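You operate a simulated robot arm through the tools that you are given. There is no shell and no other tool.

You are at the controls of a simulated robot arm. One attempt, no reset.

Task
Shut the open compact, put it on the pink tray and wipe up the spilt powder.
Fine: use the pink cloth and lay it back; the shut compact stays where it is. What is to be rubbed or washed off counts as gone when no trace of it is left.

The check looks at the end state, three seconds after you hand in, the way a careful person would. Anything else that was tipped, shoved, dropped, spilled or broken makes it a failure. Flat cloth is picked up by pressing the open fingertips on it (5 to 10 N) and closing them slowly along it; thin cloth reads only 2 to 8 mm in the jaws.

Robot
A 7-joint arm with a two-finger parallel gripper, fixed in place. Base frame: the origin is at the foot of the arm, x ahead of it, y to its left, z up. Units: m, rad, N and s.
With the tool pointing down near the work surface it reaches from about 0.2 to 0.56 m from the base axis. Its first joint turns from -2.897 to 2.897 rad. Payload 3.91 kg.
The TCP is the grasp point between the finger pads, 0.03 m short of the fingertips. In the tool frame z runs along the fingers and y along their closing line. Largest opening 0.11 m; finger width 0.02, thickness 0.01; the body of the gripper, 0.048 by 0.112 m, starts 0.055 m behind the TCP.
Orientation is that of the tool frame in the base frame, as a unit quaternion [x, y, z, w]. With the fingers straight down and closing along the base's y, the tool's x points along the base's -x, its y along +y and its z along -z.

Tools
- The arm moves only by the tool drive_tool. Its argument "deltas" is one flat list of numbers, 7 for each row, row after row: the shift along the tool's x, y, z in units of 100 mm (1.0 is 100 mm), then the turn, a rotation vector about the tool's x, y, z in units of 120 degrees (1.0 is 120 degrees), then the closure, from 0 (fully open) to 1 (shut). In form: [dx, dy, dz, wx, wy, wz, hand, dx, dy, dz, wx, wy, wz, hand, ...]. A call has 1 to 20 rows; each row is the pose to reach, as a shift and turn from the pose commanded when the call began, along the tool's axes at that moment. A call with a number of a shift or a turn outside -1 to 1 is refused whole. A row lasts 0.2 s, in which the tool goes at most 0.05 m and 0.15 rad; a call with a longer step from one row to the next is refused whole, and so is a gripper value outside its range. Where a pose cannot be reached the arm comes as near as it can. A force on the tool above 90 N (or 10 N above the force at the start of the call, whichever is more), or a blocked arm, ends the call early, and 0.2 s more pass. Each finger travels about 0.153 m/s and halts on what it meets, pressing with about 21 N; the grip force reading is that of the motor and also rises with nothing between the fingers. The clock runs only during rows and for 0.2 s after the last one: add rows that repeat a pose to give the fingers time. It gives the time, the measured TCP pose, the force on the tool (base axes), the opening and the grip force at its end, in the units of the frame above (readings bear some noise), with the torque about the TCP (base axes, N m) and any sound that the robot's microphone picked up.
- Cameras (640 x 400 px; columns grow to the right, rows downward): "scene" is fixed at [0.051, 0.4989, 1.3128]; the picture's right is [-0.71, -0.70, 0.00], its down [-0.40, 0.40, -0.82] and it looks along [0.58, -0.59, -0.57] (base axes); focal length 318 px, centre (320, 200). "wrist" rides on the gripper at [0.077, 0.007, -0.115] in the tool frame; the picture's right is [-0.09, 1.00, 0.00], its down [-0.80, -0.07, -0.59] and it looks along [-0.59, -0.05, 0.80] (tool axes); focal length 270 px, centre (320, 200). There is no depth. A picture from a camera that has moved, and an enlarged one, comes with that camera's place and axes in the base frame and with its lens.
- snapshot(camera): a new picture of that camera. No time passes.
- slide_trunk(by): slides the trunk up (or, below 0, down) by that many m; the arm rides with it, the base frame stays. It gives what a move gives, with no picture.
- enlarge(camera, box): a new picture of the part [left, top, right, bottom] of that camera's present view, enlarged. No time passes.
- sign_off(): hands the job in; it is judged then, once.

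Places have to be worked out from the pictures, the camera data and where the tool is seen. Open the gripper and draw the arm clear of the work before you hand the job in, unless the task says otherwise.

The tools are called after "Request:" by a JSON object that holds its "method" and its "body". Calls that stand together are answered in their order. drive_tool: Moves the arm, as the interface text tells. Its arguments: {"type":"object","properties":{"deltas":{"type":"array","items":{"type":"number"}}},"required":["deltas"]} The other tools are called the same way: slide_trunk (by) slides the trunk up or down; snapshot (camera) takes a picture; enlarge (camera, box) takes an enlarged picture of a part of a camera's view; sign_off () hands the job in.

At the start:

```text
t: 0.0
eef_pos: [0.4345, -0.1701, 1.0377]
ee_rot: [0.0, 1.0, 0.0, 0.001]
force: [0.0, 0.1, -0.6]
ft_torque: [0.0, -0.03, -0.02]
opening: 0.1097
finger_force: 0.0
trunk travel left (down, up): [-0.525, 0.085]
```

scene: 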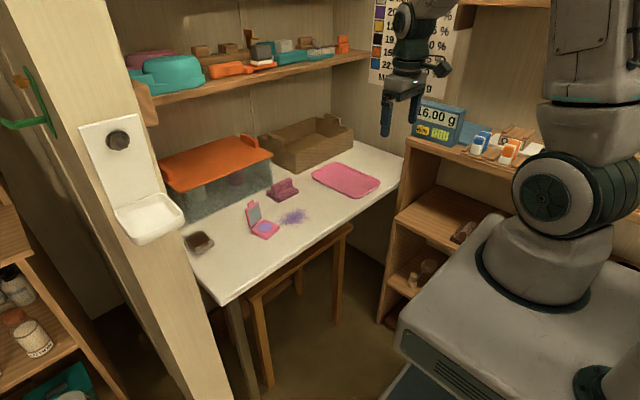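
wrist: 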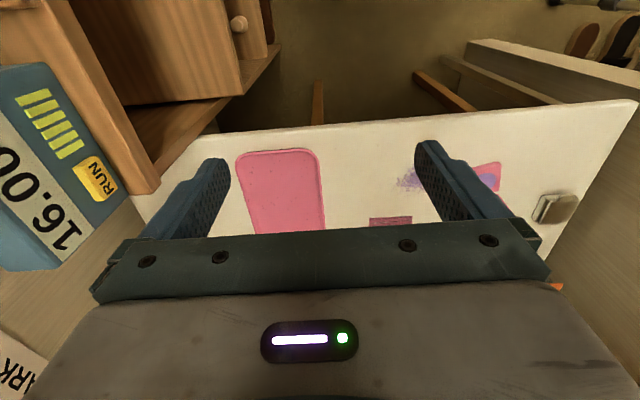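

I'll start by looking closer at the table with both cameras.

Request:
{"method": "enlarge", "body": {"camera": "scene", "box": [170, 120, 410, 270]}}

Request:
{"method": "enlarge", "body": {"camera": "scene", "box": [230, 160, 330, 250]}}

Request:
{"method": "enlarge", "body": {"camera": "wrist", "box": [130, 80, 630, 290]}}

```text
2.67 times, centred on (290, 195) of scene
camera zoom: at [0.051, 0.4989, 1.3128], right [-0.71, -0.7, 0.0], down [-0.4, 0.4, -0.82], along [0.58, -0.59, -0.57], focal length 849 px, centre (400, 213)
```

zoom: 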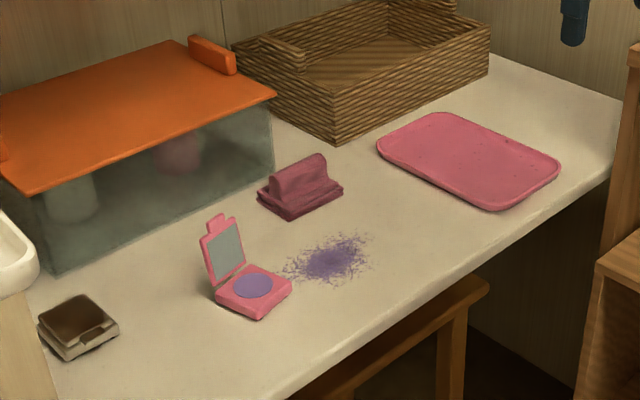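

```text
4.44 times, centred on (280, 205) of scene
camera zoom: at [0.051, 0.4989, 1.3128], right [-0.71, -0.7, 0.0], down [-0.4, 0.4, -0.82], along [0.58, -0.59, -0.57], focal length 1414 px, centre (498, 178)
```

zoom: 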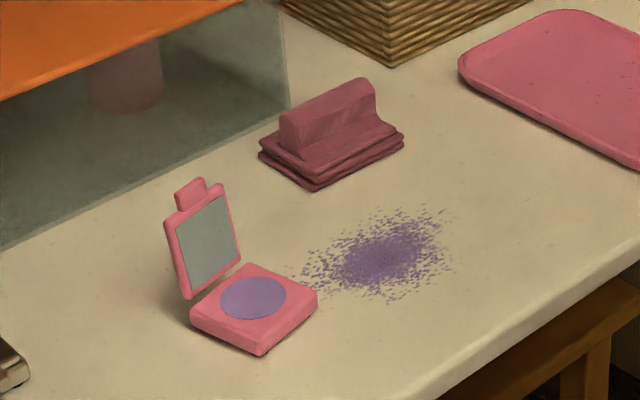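

```text
1.28 times, centred on (380, 185) of wrist
camera zoom: at [0.358, -0.1632, 1.1522], right [0.09, 1.0, 0.0], down [0.8, -0.07, 0.59], along [0.59, -0.05, -0.8], focal length 346 px, centre (243, 219)
```

zoom: 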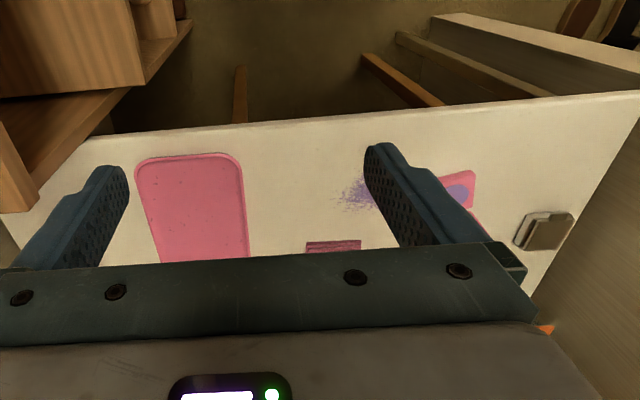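

The table top comes out at about z≈0.74 with its front edge at x≈0.50. The objects lie at r≈0.63-0.75, beyond the stated reach, so I lower the trunk to get the shoulder nearer the table height; the hand is still in front of the table edge.

Request:
{"method": "slide_trunk", "body": {"by": -0.12}}

Request:
{"method": "snapshot", "body": {"camera": "scene"}}

Request:
{"method": "snapshot", "body": {"camera": "wrist"}}

```text
t: 1.5
eef_pos: [0.4347, -0.1704, 0.9176]
ee_rot: [0.0, 1.0, -0.001, 0.0]
force: [-0.2, 0.3, -0.4]
ft_torque: [0.0, 0.01, -0.02]
opening: 0.1097
finger_force: 0.0
trunk travel left (down, up): [-0.405, 0.205]
```

```text
taken
```

scene: 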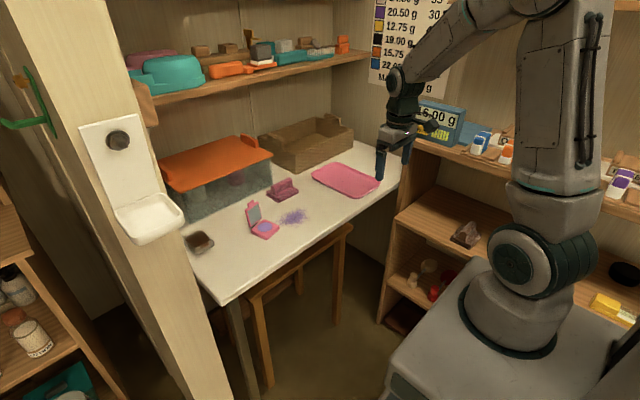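

```text
taken
camera wrist: at [0.358, -0.1632, 1.0322], right [0.09, 1.0, 0.0], down [0.8, -0.07, 0.59], along [0.59, -0.05, -0.8], focal length 270 px, centre (320, 200)
```

wrist: 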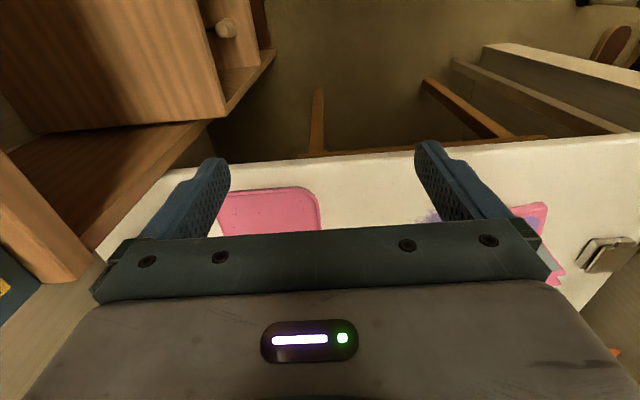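

The arm folds well at this height; I test reach by moving forward 0.1 m over the tray at this safe height.

Request:
{"method": "drive_tool", "body": {"deltas": [-0.25, 0, 0, 0, 0, 0, 0, -0.5, 0, 0, 0, 0, 0, 0, -0.75, 0, 0, 0, 0, 0, 0, -1, 0, 0, 0, 0, 0, 0, -1, 0, 0, 0, 0, 0, 0]}}

Request:
{"method": "snapshot", "body": {"camera": "scene"}}

Request:
{"method": "snapshot", "body": {"camera": "wrist"}}

```text
t: 2.7
eef_pos: [0.5349, -0.1707, 0.9171]
ee_rot: [0.0, 1.0, 0.0, 0.0]
force: [0.5, 0.1, 0.2]
ft_torque: [0.0, 0.02, 0.01]
opening: 0.11
finger_force: 0.1
trunk travel left (down, up): [-0.405, 0.205]
```

```text
taken
```

scene: 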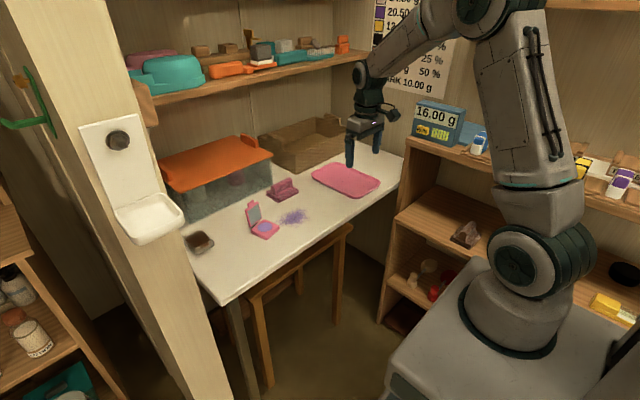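

```text
taken
camera wrist: at [0.4582, -0.1633, 1.0315], right [0.09, 1.0, 0.0], down [0.8, -0.07, 0.59], along [0.59, -0.05, -0.8], focal length 270 px, centre (320, 200)
```

wrist: 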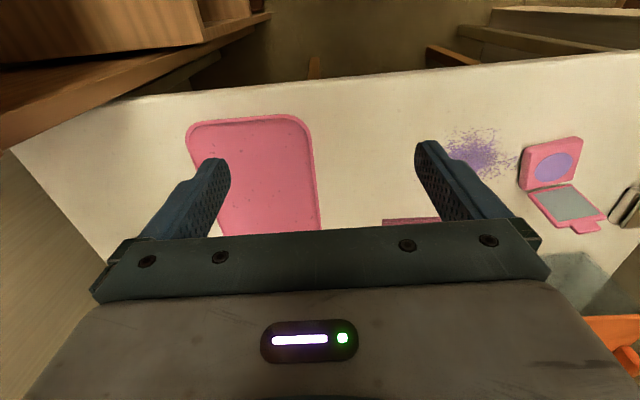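

Reach is no problem at this trunk height. I move toward the compact (about x 0.64, y 0.11), staying at z≈0.92, for a closer look.

Request:
{"method": "drive_tool", "body": {"deltas": [0, 0.25, 0, 0, 0, 0, 0, 0, 0.5, 0, 0, 0, 0, 0, 0, 0.75, 0, 0, 0, 0, 0, 0, 1, 0, 0, 0, 0, 0, 0, 1, 0, 0, 0, 0, 0]}}

Request:
{"method": "drive_tool", "body": {"deltas": [0, 0.25, 0, 0, 0, 0, 0, 0, 0.5, 0, 0, 0, 0, 0, 0, 0.75, 0, 0, 0, 0, 0, 0, 1, 0, 0, 0, 0, 0, 0, 1, 0, 0, 0, 0, 0]}}

Request:
{"method": "snapshot", "body": {"camera": "scene"}}

Request:
{"method": "snapshot", "body": {"camera": "wrist"}}

```text
t: 3.9
eef_pos: [0.5339, -0.0703, 0.9189]
ee_rot: [0.0, 1.0, 0.0, -0.001]
force: [-0.5, -0.4, -0.3]
ft_torque: [0.0, 0.0, -0.02]
opening: 0.11
finger_force: 0.1
trunk travel left (down, up): [-0.405, 0.205]
```

```text
t: 5.1
eef_pos: [0.5331, 0.0313, 0.9176]
ee_rot: [0.0, 1.0, -0.001, -0.001]
force: [-1.0, 0.4, 0.3]
ft_torque: [-0.02, 0.02, -0.04]
opening: 0.1101
finger_force: 0.1
trunk travel left (down, up): [-0.405, 0.205]
```

```text
taken
```

scene: 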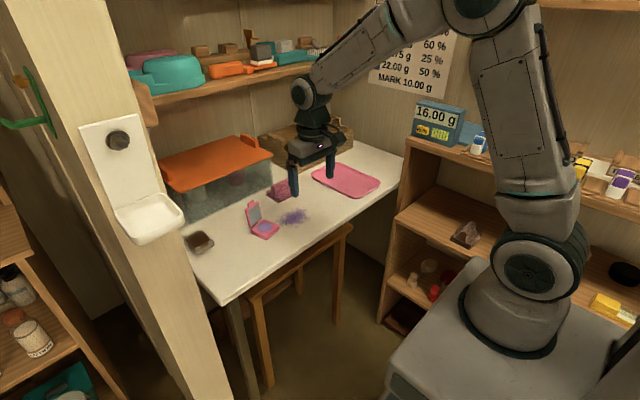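

```text
taken
camera wrist: at [0.4579, 0.038, 1.0321], right [0.09, 1.0, 0.0], down [0.8, -0.07, 0.59], along [0.59, -0.05, -0.8], focal length 270 px, centre (320, 200)
```

wrist: 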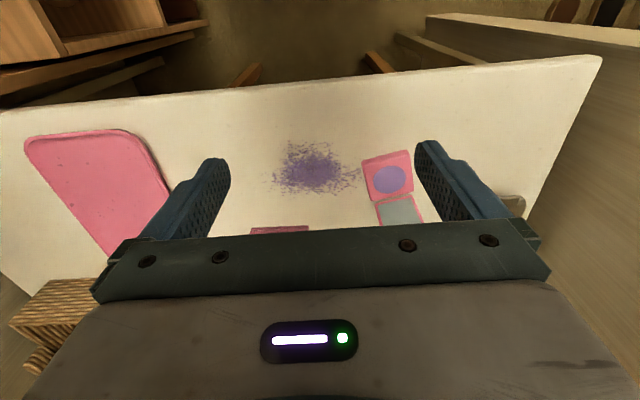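

I move 0.07 m further in y so the compact sits between the fingers in the wrist view.

Request:
{"method": "drive_tool", "body": {"deltas": [0, 0.25, 0, 0, 0, 0, 0, 0, 0.5, 0, 0, 0, 0, 0, 0, 0.7, 0, 0, 0, 0, 0, 0, 0.7, 0, 0, 0, 0, 0]}}

Request:
{"method": "enlarge", "body": {"camera": "wrist", "box": [200, 80, 440, 240]}}

Request:
{"method": "snapshot", "body": {"camera": "wrist"}}

Request:
{"method": "enlarge", "body": {"camera": "scene", "box": [230, 190, 290, 250]}}

```text
t: 6.1
eef_pos: [0.5345, 0.101, 0.9192]
ee_rot: [-0.001, 1.0, 0.0, 0.0]
force: [1.1, 0.8, 0.3]
ft_torque: [0.04, 0.02, 0.01]
opening: 0.11
finger_force: 0.1
trunk travel left (down, up): [-0.405, 0.205]
```

```text
2.50 times, centred on (320, 160) of wrist
camera zoom: at [0.4581, 0.1078, 1.0326], right [0.09, 1.0, 0.0], down [0.8, -0.07, 0.59], along [0.59, -0.05, -0.8], focal length 676 px, centre (320, 300)
```

zoom: 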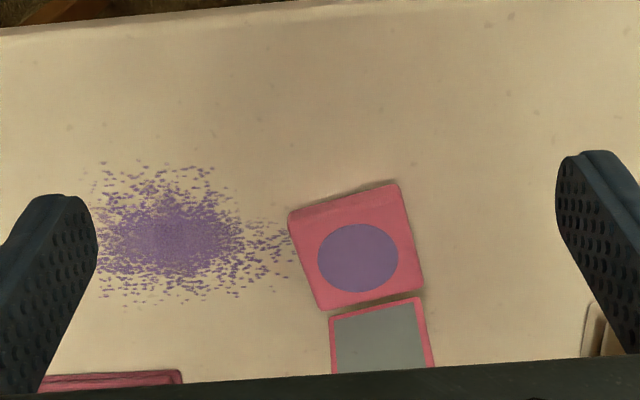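

```text
taken
camera wrist: at [0.4581, 0.1078, 1.0326], right [0.09, 1.0, 0.0], down [0.8, -0.07, 0.59], along [0.59, -0.05, -0.8], focal length 270 px, centre (320, 200)
```

wrist: 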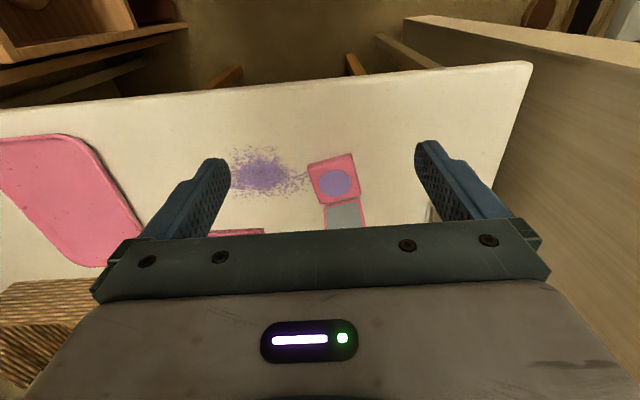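

```text
6.67 times, centred on (260, 220) of scene
camera zoom: at [0.051, 0.4989, 1.3128], right [-0.71, -0.7, 0.0], down [-0.4, 0.4, -0.82], along [0.58, -0.59, -0.57], focal length 2122 px, centre (720, 67)
```

zoom: 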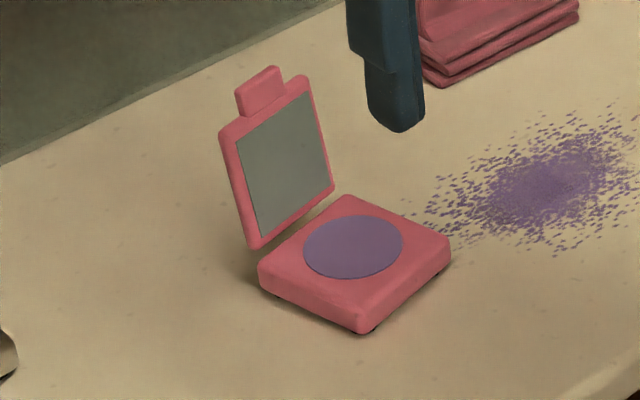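

The views triangulate: compact base centre ≈(0.645, 0.112), top z≈0.745, hinge on the far side, yawed ≈9° and lid leaning just past vertical to z≈0.82; table ≈0.73. I'll close the fingers, yaw to match, and go over the lid to get behind it.

Request:
{"method": "drive_tool", "body": {"deltas": [-0.25, 0.03, 0, 0, 0, -0.02, 0.3, -0.5, 0.06, 0, 0, 0, -0.04, 0.6, -0.75, 0.08, 0, 0, 0, -0.06, 1, -0.95, 0.1, 0, 0, 0, -0.0775, 1, -0.95, 0.1, 0, 0, 0, -0.0775, 1]}}

Request:
{"method": "snapshot", "body": {"camera": "scene"}}

Request:
{"method": "snapshot", "body": {"camera": "wrist"}}

```text
t: 7.3
eef_pos: [0.6293, 0.1091, 0.9186]
ee_rot: [-0.081, 0.997, 0.001, 0.0]
force: [-0.4, 0.1, -0.8]
ft_torque: [0.02, 0.0, 0.01]
opening: 0.0
finger_force: 21.0
trunk travel left (down, up): [-0.405, 0.205]
```

```text
taken
```

scene: 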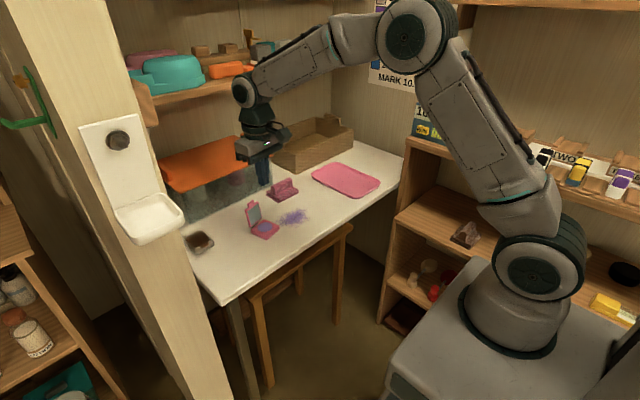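

```text
taken
camera wrist: at [0.553, 0.1043, 1.0326], right [-0.07, 1.0, 0.0], down [0.8, 0.06, 0.59], along [0.59, 0.04, -0.8], focal length 270 px, centre (320, 200)
```

wrist: 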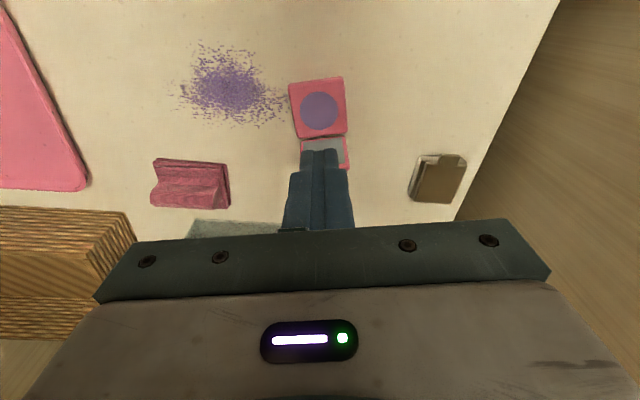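

The lid tab lies under the fingers' line; I go on 0.095 m along the compact's axis so that the closed fingers are behind the lid, then look.

Request:
{"method": "drive_tool", "body": {"deltas": [-0.25, 0, 0, 0, 0, 0, 1, -0.5, 0, 0, 0, 0, 0, 1, -0.75, 0, 0, 0, 0, 0, 1, -0.95, 0, 0, 0, 0, 0, 1, -0.95, 0, 0, 0, 0, 0, 1]}}

Request:
{"method": "snapshot", "body": {"camera": "scene"}}

Request:
{"method": "snapshot", "body": {"camera": "wrist"}}

Request:
{"method": "enlarge", "body": {"camera": "scene", "box": [180, 60, 320, 260]}}

```text
t: 8.5
eef_pos: [0.7233, 0.1255, 0.9176]
ee_rot: [-0.081, 0.997, 0.0, 0.0]
force: [0.0, -0.2, -0.6]
ft_torque: [0.03, 0.0, 0.0]
opening: 0.0
finger_force: 21.1
trunk travel left (down, up): [-0.405, 0.205]
```

```text
taken
```

scene: 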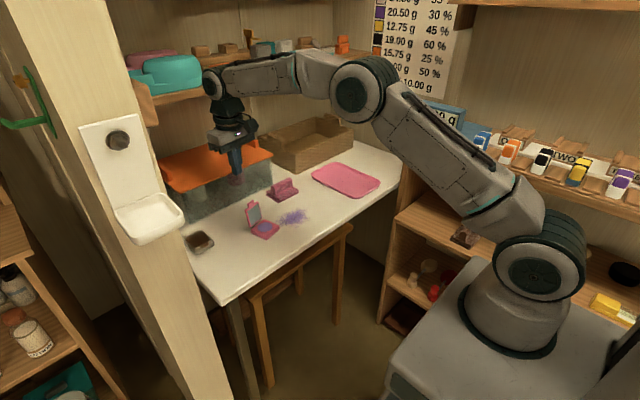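

```text
taken
camera wrist: at [0.6466, 0.1208, 1.0324], right [-0.07, 1.0, 0.0], down [0.8, 0.06, 0.59], along [0.59, 0.04, -0.8], focal length 270 px, centre (320, 200)
```

wrist: 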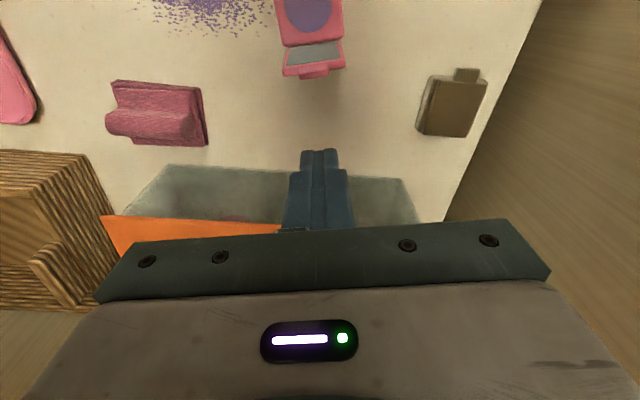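

```text
2.00 times, centred on (250, 160) of scene
camera zoom: at [0.051, 0.4989, 1.3128], right [-0.71, -0.7, 0.0], down [-0.4, 0.4, -0.82], along [0.58, -0.59, -0.57], focal length 636 px, centre (460, 280)
```

zoom: 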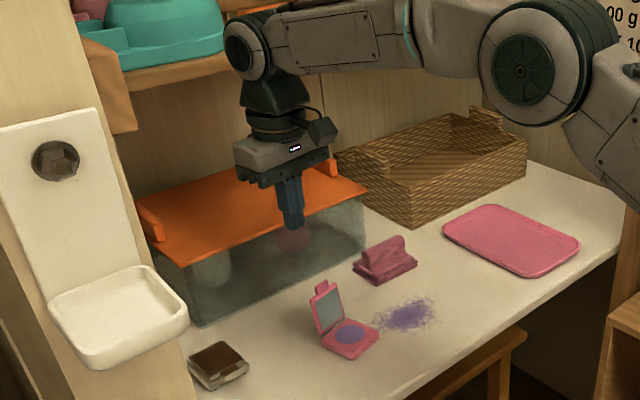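

The fingers are now about 2 cm behind the lid with free space below (box front at x≈0.82). I lower the tips to z≈0.79, just under the lid's top edge.

Request:
{"method": "drive_tool", "body": {"deltas": [0, 0, 0.25, 0, 0, 0, 1, 0, 0, 0.5, 0, 0, 0, 1, 0, 0, 0.75, 0, 0, 0, 1, 0, 0, 1.0, 0, 0, 0, 1, 0, 0, 1.0, 0, 0, 0, 1]}}

Request:
{"method": "enlarge", "body": {"camera": "scene", "box": [200, 150, 320, 260]}}

Request:
{"method": "snapshot", "body": {"camera": "wrist"}}

```text
t: 9.7
eef_pos: [0.7237, 0.125, 0.8182]
ee_rot: [-0.081, 0.997, -0.001, 0.0]
force: [0.6, -0.3, -0.1]
ft_torque: [-0.02, 0.01, 0.0]
opening: 0.0
finger_force: 21.2
trunk travel left (down, up): [-0.405, 0.205]
```

```text
3.64 times, centred on (260, 205) of scene
camera zoom: at [0.051, 0.4989, 1.3128], right [-0.71, -0.7, 0.0], down [-0.4, 0.4, -0.82], along [0.58, -0.59, -0.57], focal length 1157 px, centre (538, 182)
```

zoom: 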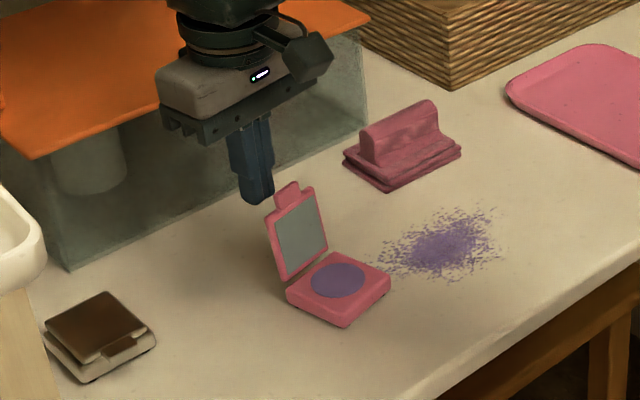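

```text
taken
camera wrist: at [0.6462, 0.1202, 0.9316], right [-0.07, 1.0, 0.0], down [0.8, 0.06, 0.59], along [0.59, 0.04, -0.8], focal length 270 px, centre (320, 200)
```

wrist: 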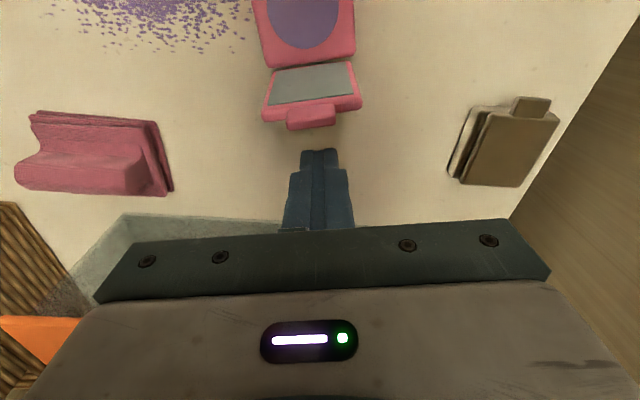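

Fingers are centred behind the tab. I push slowly toward the robot and begin an arc downward around the hinge, then check.

Request:
{"method": "drive_tool", "body": {"deltas": [0.08, 0, 0, 0, 0, 0, 1, 0.16, 0, 0, 0, 0, 0, 1, 0.22, 0, 0, 0, 0, 0, 1, 0.28, 0, 0, 0, 0, 0, 1, 0.34, 0, 0, 0, 0, 0, 1, 0.4, 0, 0, 0, 0, 0, 1, 0.46, 0, 0, 0, 0, 0, 1, 0.51, 0, 0, 0, 0, 0, 1, 0.56, 0, 0, 0, 0, 0, 1, 0.61, 0, 0.01, 0, 0, 0, 1, 0.66, 0, 0.03, 0, 0, 0, 1, 0.71, 0, 0.06, 0, 0, 0, 1]}}

Request:
{"method": "enlarge", "body": {"camera": "scene", "box": [200, 150, 320, 260]}}

Request:
{"method": "snapshot", "body": {"camera": "wrist"}}

```text
t: 12.3
eef_pos: [0.6526, 0.1143, 0.8125]
ee_rot: [-0.082, 0.997, 0.001, 0.0]
force: [0.7, 0.5, 0.2]
ft_torque: [-0.02, 0.01, -0.02]
opening: 0.0001
finger_force: 21.5
trunk travel left (down, up): [-0.405, 0.205]
```

```text
3.64 times, centred on (260, 205) of scene
camera zoom: at [0.051, 0.4989, 1.3128], right [-0.71, -0.7, 0.0], down [-0.4, 0.4, -0.82], along [0.58, -0.59, -0.57], focal length 1157 px, centre (538, 182)
```

zoom: 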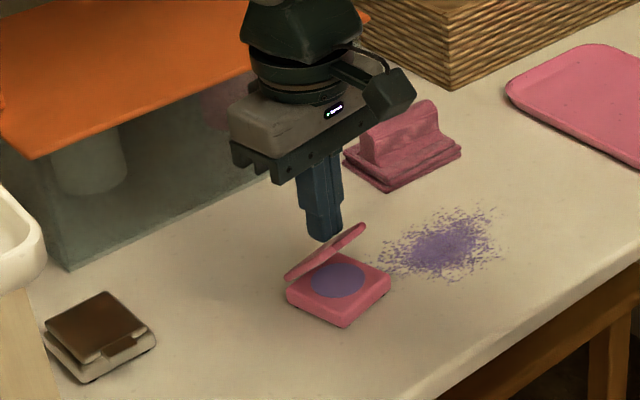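

```text
taken
camera wrist: at [0.5766, 0.1082, 0.9262], right [-0.07, 1.0, 0.0], down [0.8, 0.06, 0.59], along [0.59, 0.04, -0.8], focal length 270 px, centre (320, 200)
```

wrist: 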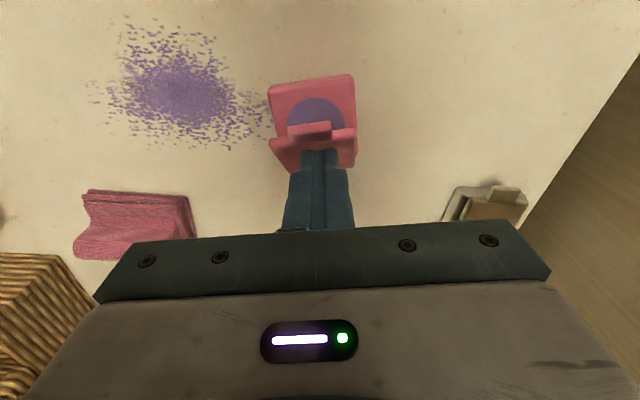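

The lid is past halfway and the base hasn't slid. I continue the arc down.

Request:
{"method": "drive_tool", "body": {"deltas": [0.05, 0, 0.03, 0, 0, 0, 1, 0.1, 0, 0.08, 0, 0, 0, 1, 0.13, 0, 0.13, 0, 0, 0, 1, 0.16, 0, 0.18, 0, 0, 0, 1, 0.18, 0, 0.22, 0, 0, 0, 1, 0.18, 0, 0.24, 0, 0, 0, 1, 0.18, 0, 0.26, 0, 0, 0, 1]}}

Request:
{"method": "enlarge", "body": {"camera": "scene", "box": [200, 150, 320, 260]}}

Request:
{"method": "snapshot", "body": {"camera": "wrist"}}

```text
t: 13.9
eef_pos: [0.6349, 0.1113, 0.7853]
ee_rot: [-0.082, 0.997, 0.0, 0.0]
force: [0.1, 0.2, -0.9]
ft_torque: [0.03, -0.01, 0.0]
opening: 0.0001
finger_force: 21.2
trunk travel left (down, up): [-0.405, 0.205]
```

```text
3.64 times, centred on (260, 205) of scene
camera zoom: at [0.051, 0.4989, 1.3128], right [-0.71, -0.7, 0.0], down [-0.4, 0.4, -0.82], along [0.58, -0.59, -0.57], focal length 1157 px, centre (538, 182)
```

zoom: 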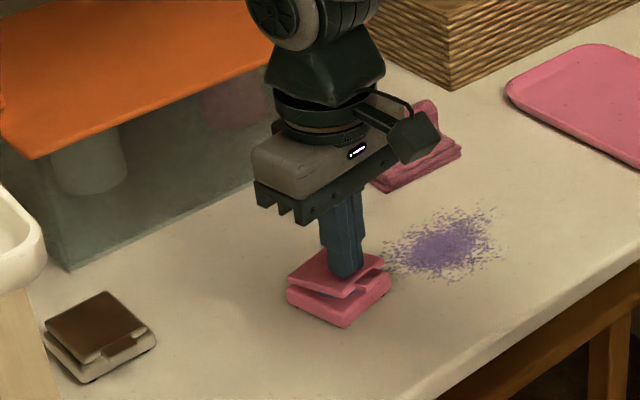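

```text
taken
camera wrist: at [0.5587, 0.1052, 0.8998], right [-0.07, 1.0, 0.0], down [0.8, 0.06, 0.59], along [0.59, 0.04, -0.8], focal length 270 px, centre (320, 200)
```

wrist: 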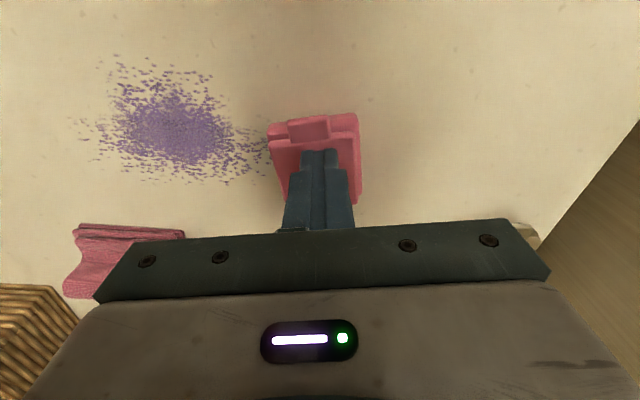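

Nearly shut; tips at z≈0.755 with no notable force. I press down a few more millimetres and read the force.

Request:
{"method": "drive_tool", "body": {"deltas": [0, 0, 0.015, 0, 0, 0, 1, 0, 0, 0.03, 0, 0, 0, 1, 0, 0, 0.045, 0, 0, 0, 1, 0, 0, 0.06, 0, 0, 0, 1]}}

Request:
{"method": "enlarge", "body": {"camera": "scene", "box": [220, 180, 300, 250]}}

```text
t: 14.9
eef_pos: [0.6361, 0.1106, 0.7795]
ee_rot: [-0.081, 0.997, -0.001, 0.0]
force: [-0.3, 0.3, -0.2]
ft_torque: [-0.01, -0.03, -0.01]
opening: 0.0
finger_force: 21.1
trunk travel left (down, up): [-0.405, 0.205]
```

```text
5.71 times, centred on (260, 215) of scene
camera zoom: at [0.051, 0.4989, 1.3128], right [-0.71, -0.7, 0.0], down [-0.4, 0.4, -0.82], along [0.58, -0.59, -0.57], focal length 1818 px, centre (663, 114)
```

zoom: 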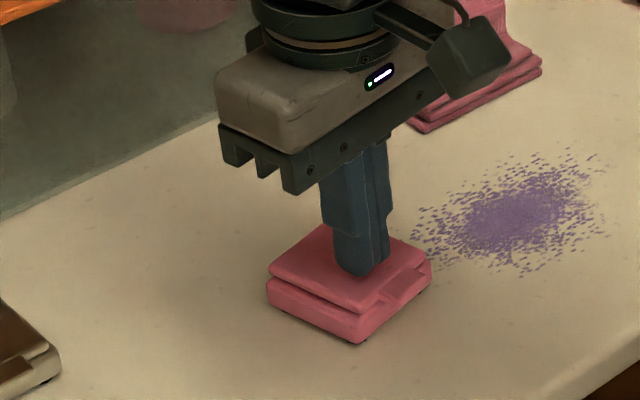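

Lid is almost flat; I press 2 mm at a time further with the force still near zero.

Request:
{"method": "drive_tool", "body": {"deltas": [0, 0, 0.01, 0, 0, 0, 1, 0, 0, 0.02, 0, 0, 0, 1, 0, 0, 0.03, 0, 0, 0, 1, 0, 0, 0.03, 0, 0, 0, 1]}}

Request:
{"method": "enlarge", "body": {"camera": "scene", "box": [220, 180, 300, 250]}}

```text
t: 15.9
eef_pos: [0.6348, 0.1103, 0.7766]
ee_rot: [-0.082, 0.997, 0.0, 0.001]
force: [-0.2, -0.1, -0.2]
ft_torque: [0.0, -0.05, -0.01]
opening: 0.0001
finger_force: 20.8
trunk travel left (down, up): [-0.405, 0.205]
```

```text
5.71 times, centred on (260, 215) of scene
camera zoom: at [0.051, 0.4989, 1.3128], right [-0.71, -0.7, 0.0], down [-0.4, 0.4, -0.82], along [0.58, -0.59, -0.57], focal length 1818 px, centre (663, 114)
```

zoom: 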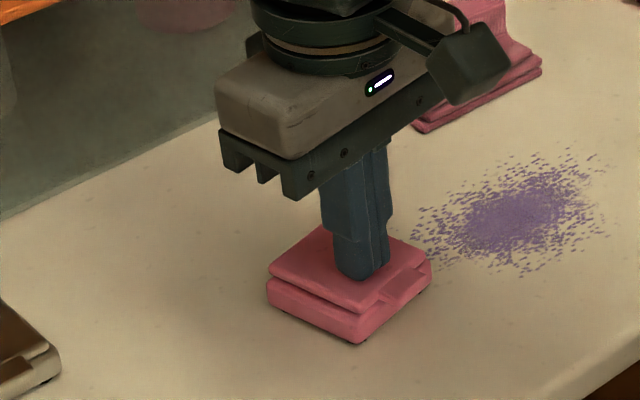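

Still no force reading; I continue 4 mm in small steps.

Request:
{"method": "drive_tool", "body": {"deltas": [0, 0, 0.01, 0, 0, 0, 1, 0, 0, 0.02, 0, 0, 0, 1, 0, 0, 0.03, 0, 0, 0, 1, 0, 0, 0.03, 0, 0, 0, 1]}}

Request:
{"method": "enlarge", "body": {"camera": "scene", "box": [220, 180, 300, 250]}}

```text
t: 16.9
eef_pos: [0.6356, 0.1103, 0.7753]
ee_rot: [-0.081, 0.997, 0.0, 0.002]
force: [-3.4, 0.3, 13.9]
ft_torque: [0.05, 0.04, -0.04]
opening: 0.0001
finger_force: 20.9
trunk travel left (down, up): [-0.405, 0.205]
```

```text
5.71 times, centred on (260, 215) of scene
camera zoom: at [0.051, 0.4989, 1.3128], right [-0.71, -0.7, 0.0], down [-0.4, 0.4, -0.82], along [0.58, -0.59, -0.57], focal length 1818 px, centre (663, 114)
```

zoom: 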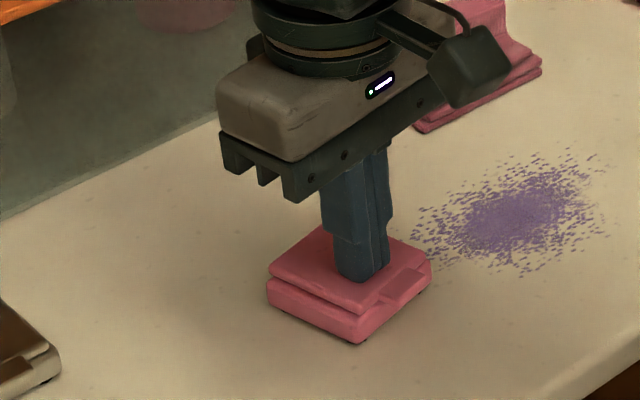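

14 N of resistance with the lid flat at z≈0.745. I lift off and check that the lid stays shut.

Request:
{"method": "drive_tool", "body": {"deltas": [0, 0, -0.05, 0, 0, 0, 1, 0, 0, -0.2, 0, 0, 0, 1, 0, 0, -0.45, 0, 0, 0, 1, 0, 0, -0.7, 0, 0, 0, 1, 0, 0, -0.95, 0, 0, 0, 0.8, 0.2, 0, -0.95, 0, 0, 0, 0.5, 0.3, 0, -0.95, 0, 0, 0, 0.3]}}

Request:
{"method": "enlarge", "body": {"camera": "scene", "box": [220, 180, 300, 250]}}

Request:
{"method": "snapshot", "body": {"camera": "wrist"}}

```text
t: 18.5
eef_pos: [0.606, 0.1061, 0.8674]
ee_rot: [-0.081, 0.997, 0.0, 0.001]
force: [-0.3, -0.9, -0.2]
ft_torque: [0.01, 0.04, 0.0]
opening: 0.0771
finger_force: 0.1
trunk travel left (down, up): [-0.405, 0.205]
```

```text
5.71 times, centred on (260, 215) of scene
camera zoom: at [0.051, 0.4989, 1.3128], right [-0.71, -0.7, 0.0], down [-0.4, 0.4, -0.82], along [0.58, -0.59, -0.57], focal length 1818 px, centre (663, 114)
```

zoom: 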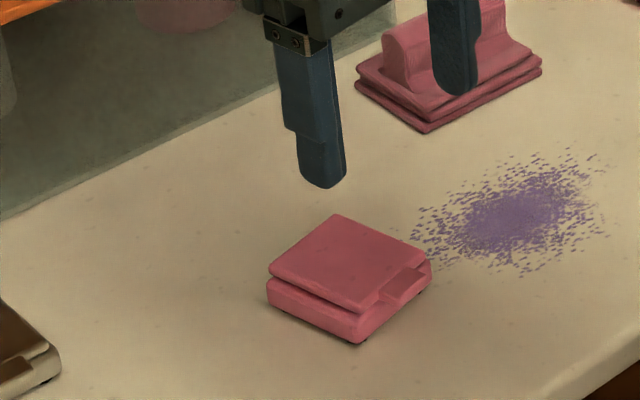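

```text
taken
camera wrist: at [0.5295, 0.1008, 0.9835], right [-0.07, 1.0, 0.0], down [0.8, 0.06, 0.59], along [0.59, 0.04, -0.8], focal length 270 px, centre (320, 200)
```

wrist: 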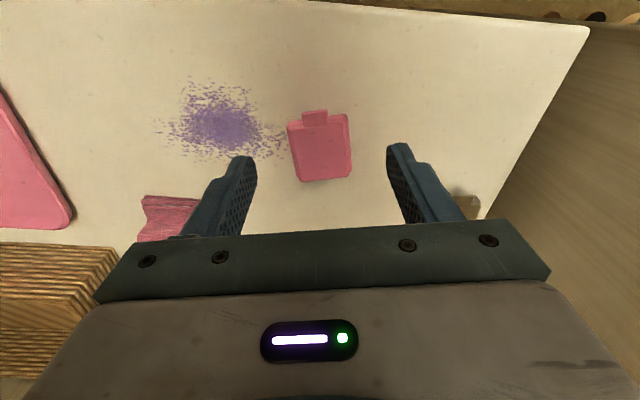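

The lid stays flat and shut. Compact centre ≈(0.646, 0.110); I line up over it with ~8 cm opening and descend partway.

Request:
{"method": "drive_tool", "body": {"deltas": [-0.2, -0.012, 0, 0, 0, -0.004, 0.28, -0.4, -0.025, 0, 0, 0, -0.008, 0.28, -0.4, -0.025, 0.25, 0, 0, -0.008, 0.28, -0.4, -0.025, 0.5, 0, 0, -0.008, 0.28, -0.4, -0.025, 0.7, 0, 0, -0.008, 0.28, -0.4, -0.025, 0.7, 0, 0, -0.008, 0.28]}}

Request:
{"method": "enlarge", "body": {"camera": "scene", "box": [220, 180, 300, 250]}}

Request:
{"method": "snapshot", "body": {"camera": "wrist"}}

```text
t: 19.9
eef_pos: [0.6456, 0.1087, 0.7974]
ee_rot: [-0.09, 0.996, 0.0, 0.0]
force: [-0.8, 0.2, 0.0]
ft_torque: [0.04, 0.01, 0.04]
opening: 0.0795
finger_force: 0.0
trunk travel left (down, up): [-0.405, 0.205]
```

```text
5.71 times, centred on (260, 215) of scene
camera zoom: at [0.051, 0.4989, 1.3128], right [-0.71, -0.7, 0.0], down [-0.4, 0.4, -0.82], along [0.58, -0.59, -0.57], focal length 1818 px, centre (663, 114)
```

zoom: 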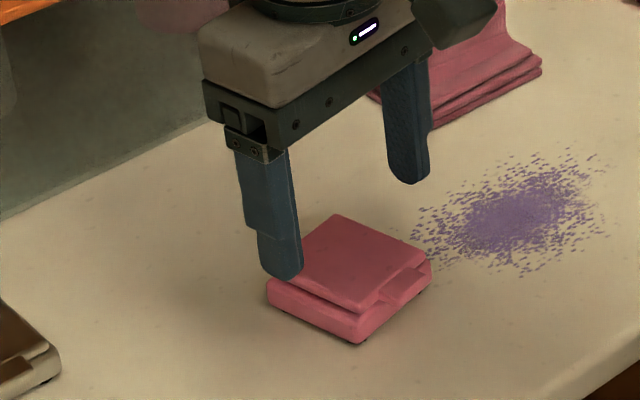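

```text
taken
camera wrist: at [0.5688, 0.1028, 0.9125], right [-0.09, 1.0, 0.0], down [0.8, 0.07, 0.59], along [0.59, 0.05, -0.8], focal length 270 px, centre (320, 200)
```

wrist: 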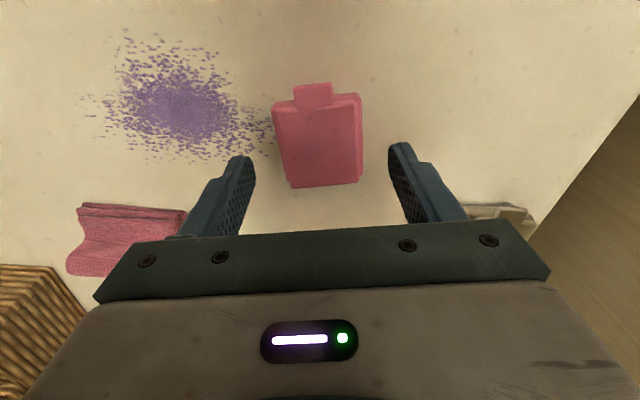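

The compact sits centred between the fingers; I descend so the tips are just above the table.

Request:
{"method": "drive_tool", "body": {"deltas": [0, 0, 0.12, 0, 0, 0, 0.28, 0, 0, 0.24, 0, 0, 0, 0.28, 0, 0, 0.32, 0, 0, 0, 0.28, 0, 0, 0.38, 0, 0, 0, 0.28, 0, 0, 0.385, 0, 0, 0, 0.28]}}

Request:
{"method": "enlarge", "body": {"camera": "scene", "box": [220, 180, 300, 250]}}

Request:
{"method": "snapshot", "body": {"camera": "wrist"}}

```text
t: 21.1
eef_pos: [0.6459, 0.11, 0.7594]
ee_rot: [-0.09, 0.996, 0.0, 0.0]
force: [0.4, -0.1, 0.7]
ft_torque: [0.0, -0.01, 0.0]
opening: 0.0792
finger_force: 0.0
trunk travel left (down, up): [-0.405, 0.205]
```

```text
5.71 times, centred on (260, 215) of scene
camera zoom: at [0.051, 0.4989, 1.3128], right [-0.71, -0.7, 0.0], down [-0.4, 0.4, -0.82], along [0.58, -0.59, -0.57], focal length 1818 px, centre (663, 114)
```

zoom: 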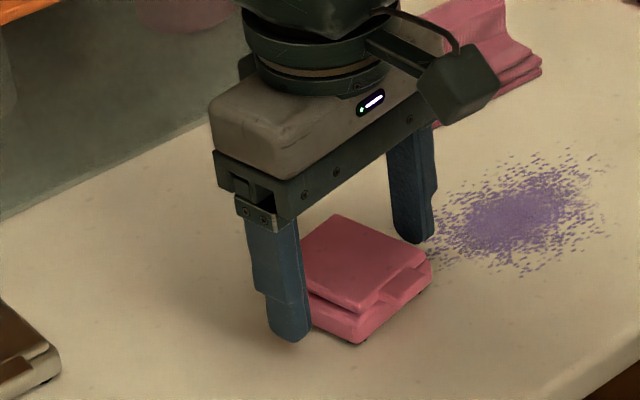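

```text
taken
camera wrist: at [0.5692, 0.1032, 0.8744], right [-0.09, 1.0, 0.0], down [0.8, 0.07, 0.59], along [0.59, 0.05, -0.8], focal length 270 px, centre (320, 200)
```

wrist: 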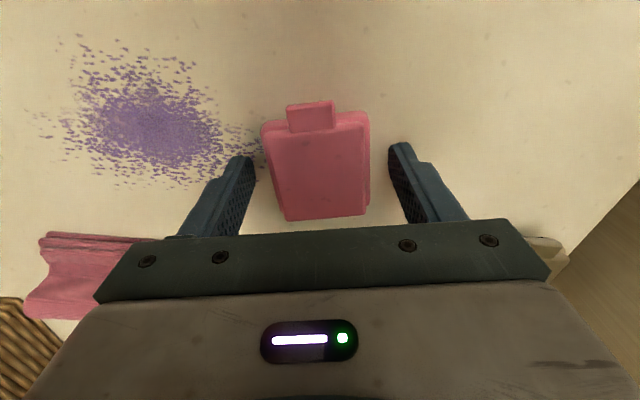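

Positioned; I close gently onto the compact's sides.

Request:
{"method": "drive_tool", "body": {"deltas": [0, 0, 0, 0, 0, 0, 0.33, 0, 0, 0, 0, 0, 0, 0.38, 0, 0, 0, 0, 0, 0, 0.43, 0, 0, 0, 0, 0, 0, 0.48, 0, 0, 0, 0, 0, 0, 0.53, 0, 0, 0, 0, 0, 0, 0.6, 0, 0, 0, 0, 0, 0, 0.7, 0, 0, 0, 0, 0, 0, 0.7]}}

Request:
{"method": "enlarge", "body": {"camera": "scene", "box": [220, 180, 300, 250]}}

Request:
{"method": "snapshot", "body": {"camera": "wrist"}}

```text
t: 22.9
eef_pos: [0.645, 0.1105, 0.7597]
ee_rot: [-0.089, 0.996, 0.0, 0.0]
force: [-0.4, -0.5, 0.4]
ft_torque: [0.0, -0.01, 0.0]
opening: 0.0596
finger_force: 21.0
trunk travel left (down, up): [-0.405, 0.205]
```

```text
5.71 times, centred on (260, 215) of scene
camera zoom: at [0.051, 0.4989, 1.3128], right [-0.71, -0.7, 0.0], down [-0.4, 0.4, -0.82], along [0.58, -0.59, -0.57], focal length 1818 px, centre (663, 114)
```

zoom: 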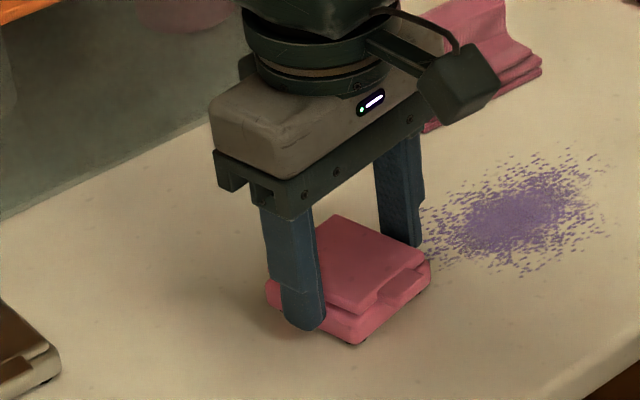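

```text
taken
camera wrist: at [0.5692, 0.1031, 0.8746], right [-0.09, 1.0, 0.0], down [0.8, 0.07, 0.59], along [0.59, 0.05, -0.8], focal length 270 px, centre (320, 200)
```

wrist: 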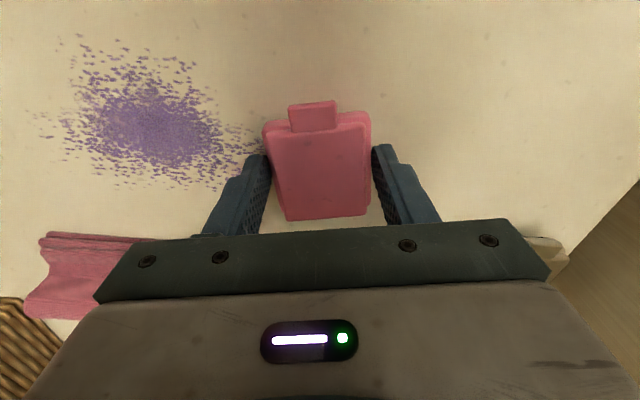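

Gripped at 0.0596 m width. I lift 6 cm slowly and check.

Request:
{"method": "drive_tool", "body": {"deltas": [0, 0, -0.03, 0, 0, 0, 0.8, 0, 0, -0.08, 0, 0, 0, 0.8, 0, 0, -0.15, 0, 0, 0, 0.8, 0, 0, -0.25, 0, 0, 0, 0.8, 0, 0, -0.4, 0, 0, 0, 0.8, 0, 0, -0.6, 0, 0, 0, 0.8, 0, 0, -0.6, 0, 0, 0, 0.8]}}

Request:
{"method": "enlarge", "body": {"camera": "scene", "box": [210, 160, 310, 250]}}

Request:
{"method": "snapshot", "body": {"camera": "wrist"}}

```text
t: 24.5
eef_pos: [0.6458, 0.1099, 0.8206]
ee_rot: [-0.089, 0.996, 0.001, 0.0]
force: [-0.9, -0.6, -1.3]
ft_torque: [0.02, 0.03, 0.02]
opening: 0.0594
finger_force: 21.0
trunk travel left (down, up): [-0.405, 0.205]
```

```text
4.44 times, centred on (260, 205) of scene
camera zoom: at [0.051, 0.4989, 1.3128], right [-0.71, -0.7, 0.0], down [-0.4, 0.4, -0.82], along [0.58, -0.59, -0.57], focal length 1414 px, centre (587, 178)
```

zoom: 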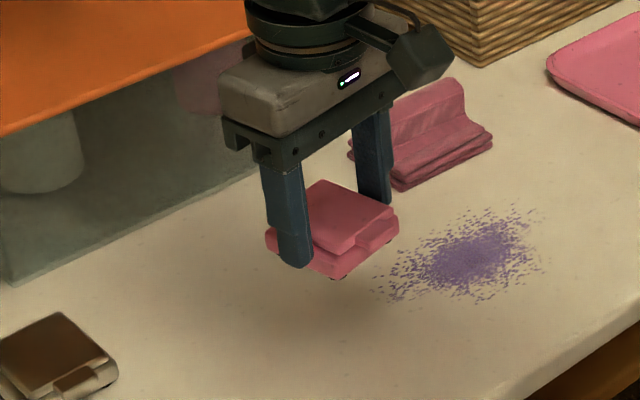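

```text
taken
camera wrist: at [0.5696, 0.103, 0.9351], right [-0.09, 1.0, 0.0], down [0.8, 0.07, 0.59], along [0.59, 0.05, -0.8], focal length 270 px, centre (320, 200)
```

wrist: 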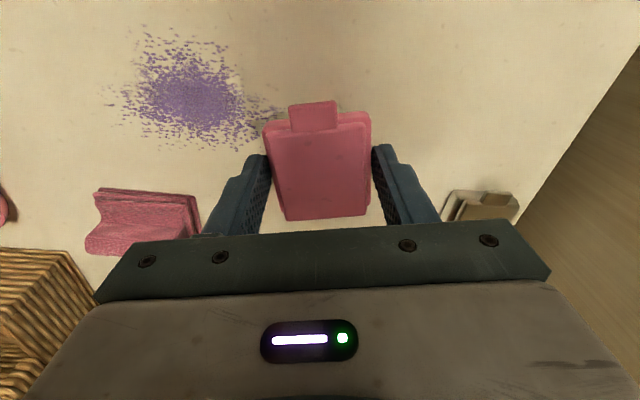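

The compact is held level and shut. I raise it slightly, undo the yaw and carry it toward the tray (centre ≈(0.66,−0.25)).

Request:
{"method": "drive_tool", "body": {"deltas": [0.04, -0.22, -0.2, 0, 0, 0.02, 0.8, 0.09, -0.5, -0.4, 0, 0, 0.045, 0.8, 0.14, -0.75, -0.5, 0, 0, 0.065, 0.8, 0.177, -0.984, -0.5, 0, 0, 0.085, 0.8, 0.177, -0.984, -0.5, 0, 0, 0.085, 0.8]}}

Request:
{"method": "drive_tool", "body": {"deltas": [0, -0.25, 0, 0, 0, 0, 0.8, 0, -0.5, 0, 0, 0, 0, 0.8, 0, -0.75, 0, 0, 0, 0, 0.8, 0, -1, 0, 0, 0, 0, 0.8, 0, -1, 0, 0, 0, 0, 0.8]}}

Request:
{"method": "snapshot", "body": {"camera": "scene"}}

Request:
{"method": "snapshot", "body": {"camera": "wrist"}}

```text
t: 25.7
eef_pos: [0.6459, 0.0086, 0.871]
ee_rot: [-0.001, 1.0, 0.001, 0.0]
force: [0.3, 0.1, -1.1]
ft_torque: [0.01, -0.01, 0.03]
opening: 0.0596
finger_force: 21.2
trunk travel left (down, up): [-0.405, 0.205]
```

```text
t: 26.9
eef_pos: [0.6466, -0.0904, 0.8697]
ee_rot: [-0.001, 1.0, -0.001, -0.001]
force: [-0.1, 0.3, -1.5]
ft_torque: [0.01, 0.02, -0.01]
opening: 0.0597
finger_force: 20.8
trunk travel left (down, up): [-0.405, 0.205]
```

```text
taken
```

scene: 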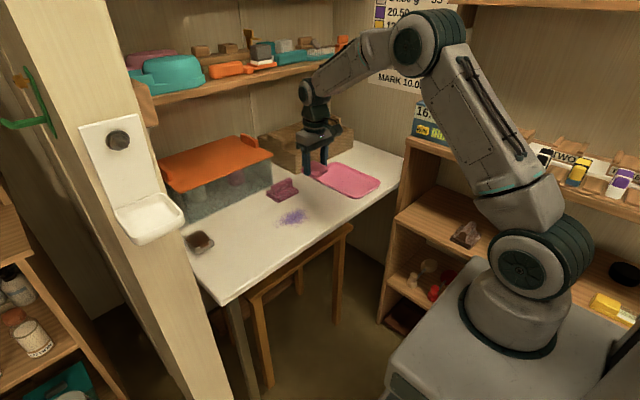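

```text
taken
camera wrist: at [0.57, -0.0832, 0.9847], right [0.09, 1.0, 0.0], down [0.8, -0.07, 0.59], along [0.59, -0.05, -0.8], focal length 270 px, centre (320, 200)
```

wrist: 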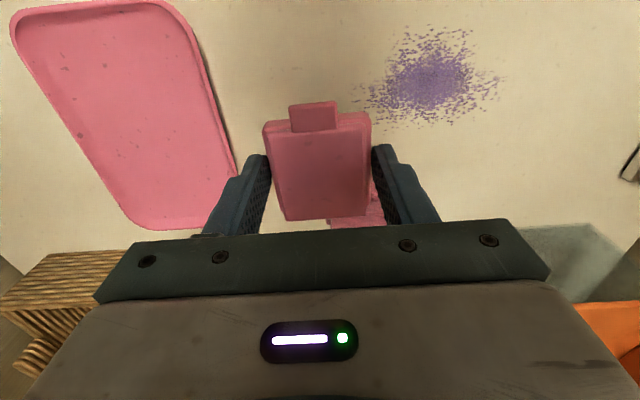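

Tray spans about x 0.56–0.765, y −0.33…−0.19. I carry on to above its centre (0.66, −0.263).

Request:
{"method": "drive_tool", "body": {"deltas": [-0.03, -0.25, 0, 0, 0, 0, 0.8, -0.07, -0.5, 0, 0, 0, 0, 0.8, -0.1, -0.75, 0, 0, 0, 0, 0.8, -0.135, -0.95, 0, 0, 0, 0, 0.8, -0.135, -0.95, 0, 0, 0, 0, 0.8]}}

Request:
{"method": "drive_tool", "body": {"deltas": [0, -0.25, 0, 0, 0, 0, 0.8, 0, -0.5, 0, 0, 0, 0, 0.8, 0, -0.77, 0, 0, 0, 0, 0.8, 0, -0.77, 0.2, 0, 0, 0, 0.8, 0, -0.77, 0.4, 0, 0, 0, 0.8, 0, -0.77, 0.6, 0, 0, 0, 0.8, 0, -0.77, 0.6, 0, 0, 0, 0.8]}}

Request:
{"method": "snapshot", "body": {"camera": "scene"}}

Request:
{"method": "snapshot", "body": {"camera": "wrist"}}

Request:
{"method": "enlarge", "body": {"camera": "scene", "box": [290, 130, 400, 210]}}

```text
t: 28.1
eef_pos: [0.6603, -0.186, 0.8703]
ee_rot: [0.0, 1.0, -0.001, 0.0]
force: [0.0, 0.0, -2.5]
ft_torque: [0.0, 0.02, 0.02]
opening: 0.0595
finger_force: 20.6
trunk travel left (down, up): [-0.405, 0.205]
```

```text
t: 29.7
eef_pos: [0.6604, -0.263, 0.8095]
ee_rot: [-0.001, 1.0, 0.0, 0.001]
force: [-0.2, -0.1, -0.6]
ft_torque: [-0.06, 0.0, -0.03]
opening: 0.0595
finger_force: 21.2
trunk travel left (down, up): [-0.405, 0.205]
```

```text
taken
```

scene: 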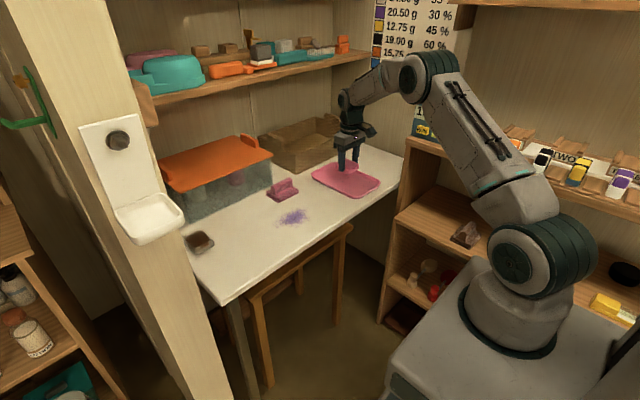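

```text
taken
camera wrist: at [0.5839, -0.256, 0.9237], right [0.09, 1.0, 0.0], down [0.8, -0.07, 0.59], along [0.59, -0.05, -0.8], focal length 270 px, centre (320, 200)
```

wrist: 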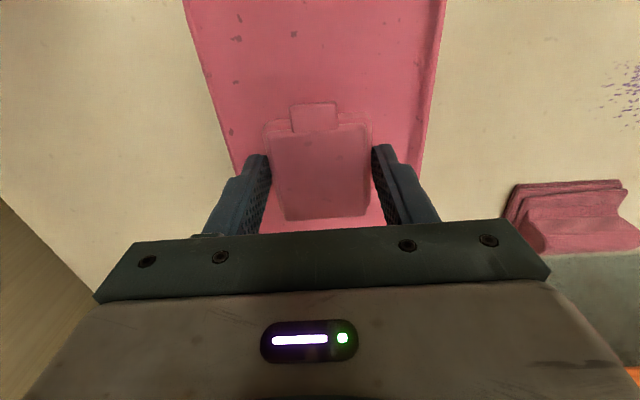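

```text
5.00 times, centred on (345, 170) of scene
camera zoom: at [0.051, 0.4989, 1.3128], right [-0.71, -0.7, 0.0], down [-0.4, 0.4, -0.82], along [0.58, -0.59, -0.57], focal length 1591 px, centre (195, 350)
```

zoom: 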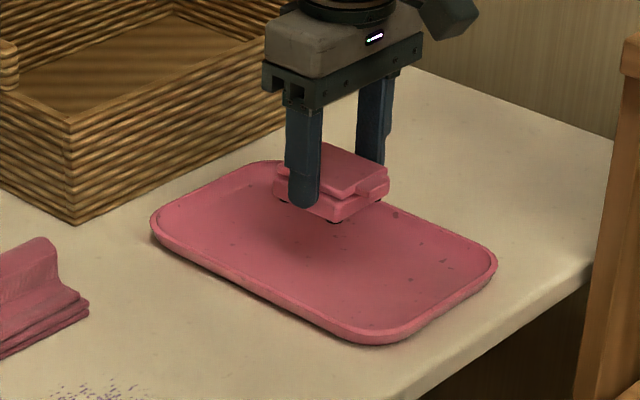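

The compact hovers over the tray's middle. I descend toward contact and watch the force.

Request:
{"method": "drive_tool", "body": {"deltas": [0, 0, 0.1, 0, 0, 0, 0.8, 0, 0, 0.2, 0, 0, 0, 0.8, 0, 0, 0.3, 0, 0, 0, 0.8, 0, 0, 0.37, 0, 0, 0, 0.8, 0, 0, 0.4, 0, 0, 0, 0.8]}}

Request:
{"method": "enlarge", "body": {"camera": "scene", "box": [290, 130, 400, 210]}}

```text
t: 30.9
eef_pos: [0.6609, -0.2622, 0.769]
ee_rot: [-0.001, 1.0, 0.0, 0.0]
force: [-0.6, -0.1, -1.6]
ft_torque: [-0.02, -0.02, -0.05]
opening: 0.0597
finger_force: 20.5
trunk travel left (down, up): [-0.405, 0.205]
```

```text
5.00 times, centred on (345, 170) of scene
camera zoom: at [0.051, 0.4989, 1.3128], right [-0.71, -0.7, 0.0], down [-0.4, 0.4, -0.82], along [0.58, -0.59, -0.57], focal length 1591 px, centre (195, 350)
```

zoom: 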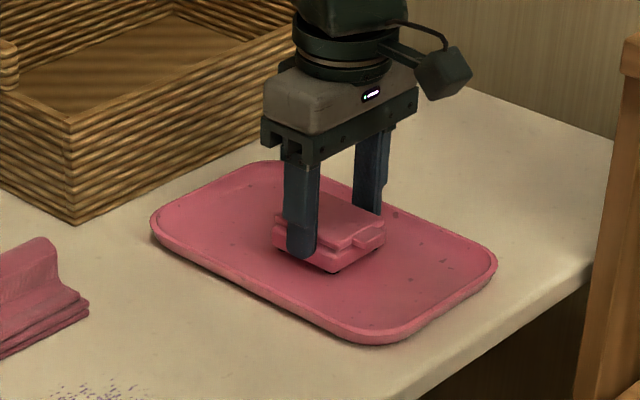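

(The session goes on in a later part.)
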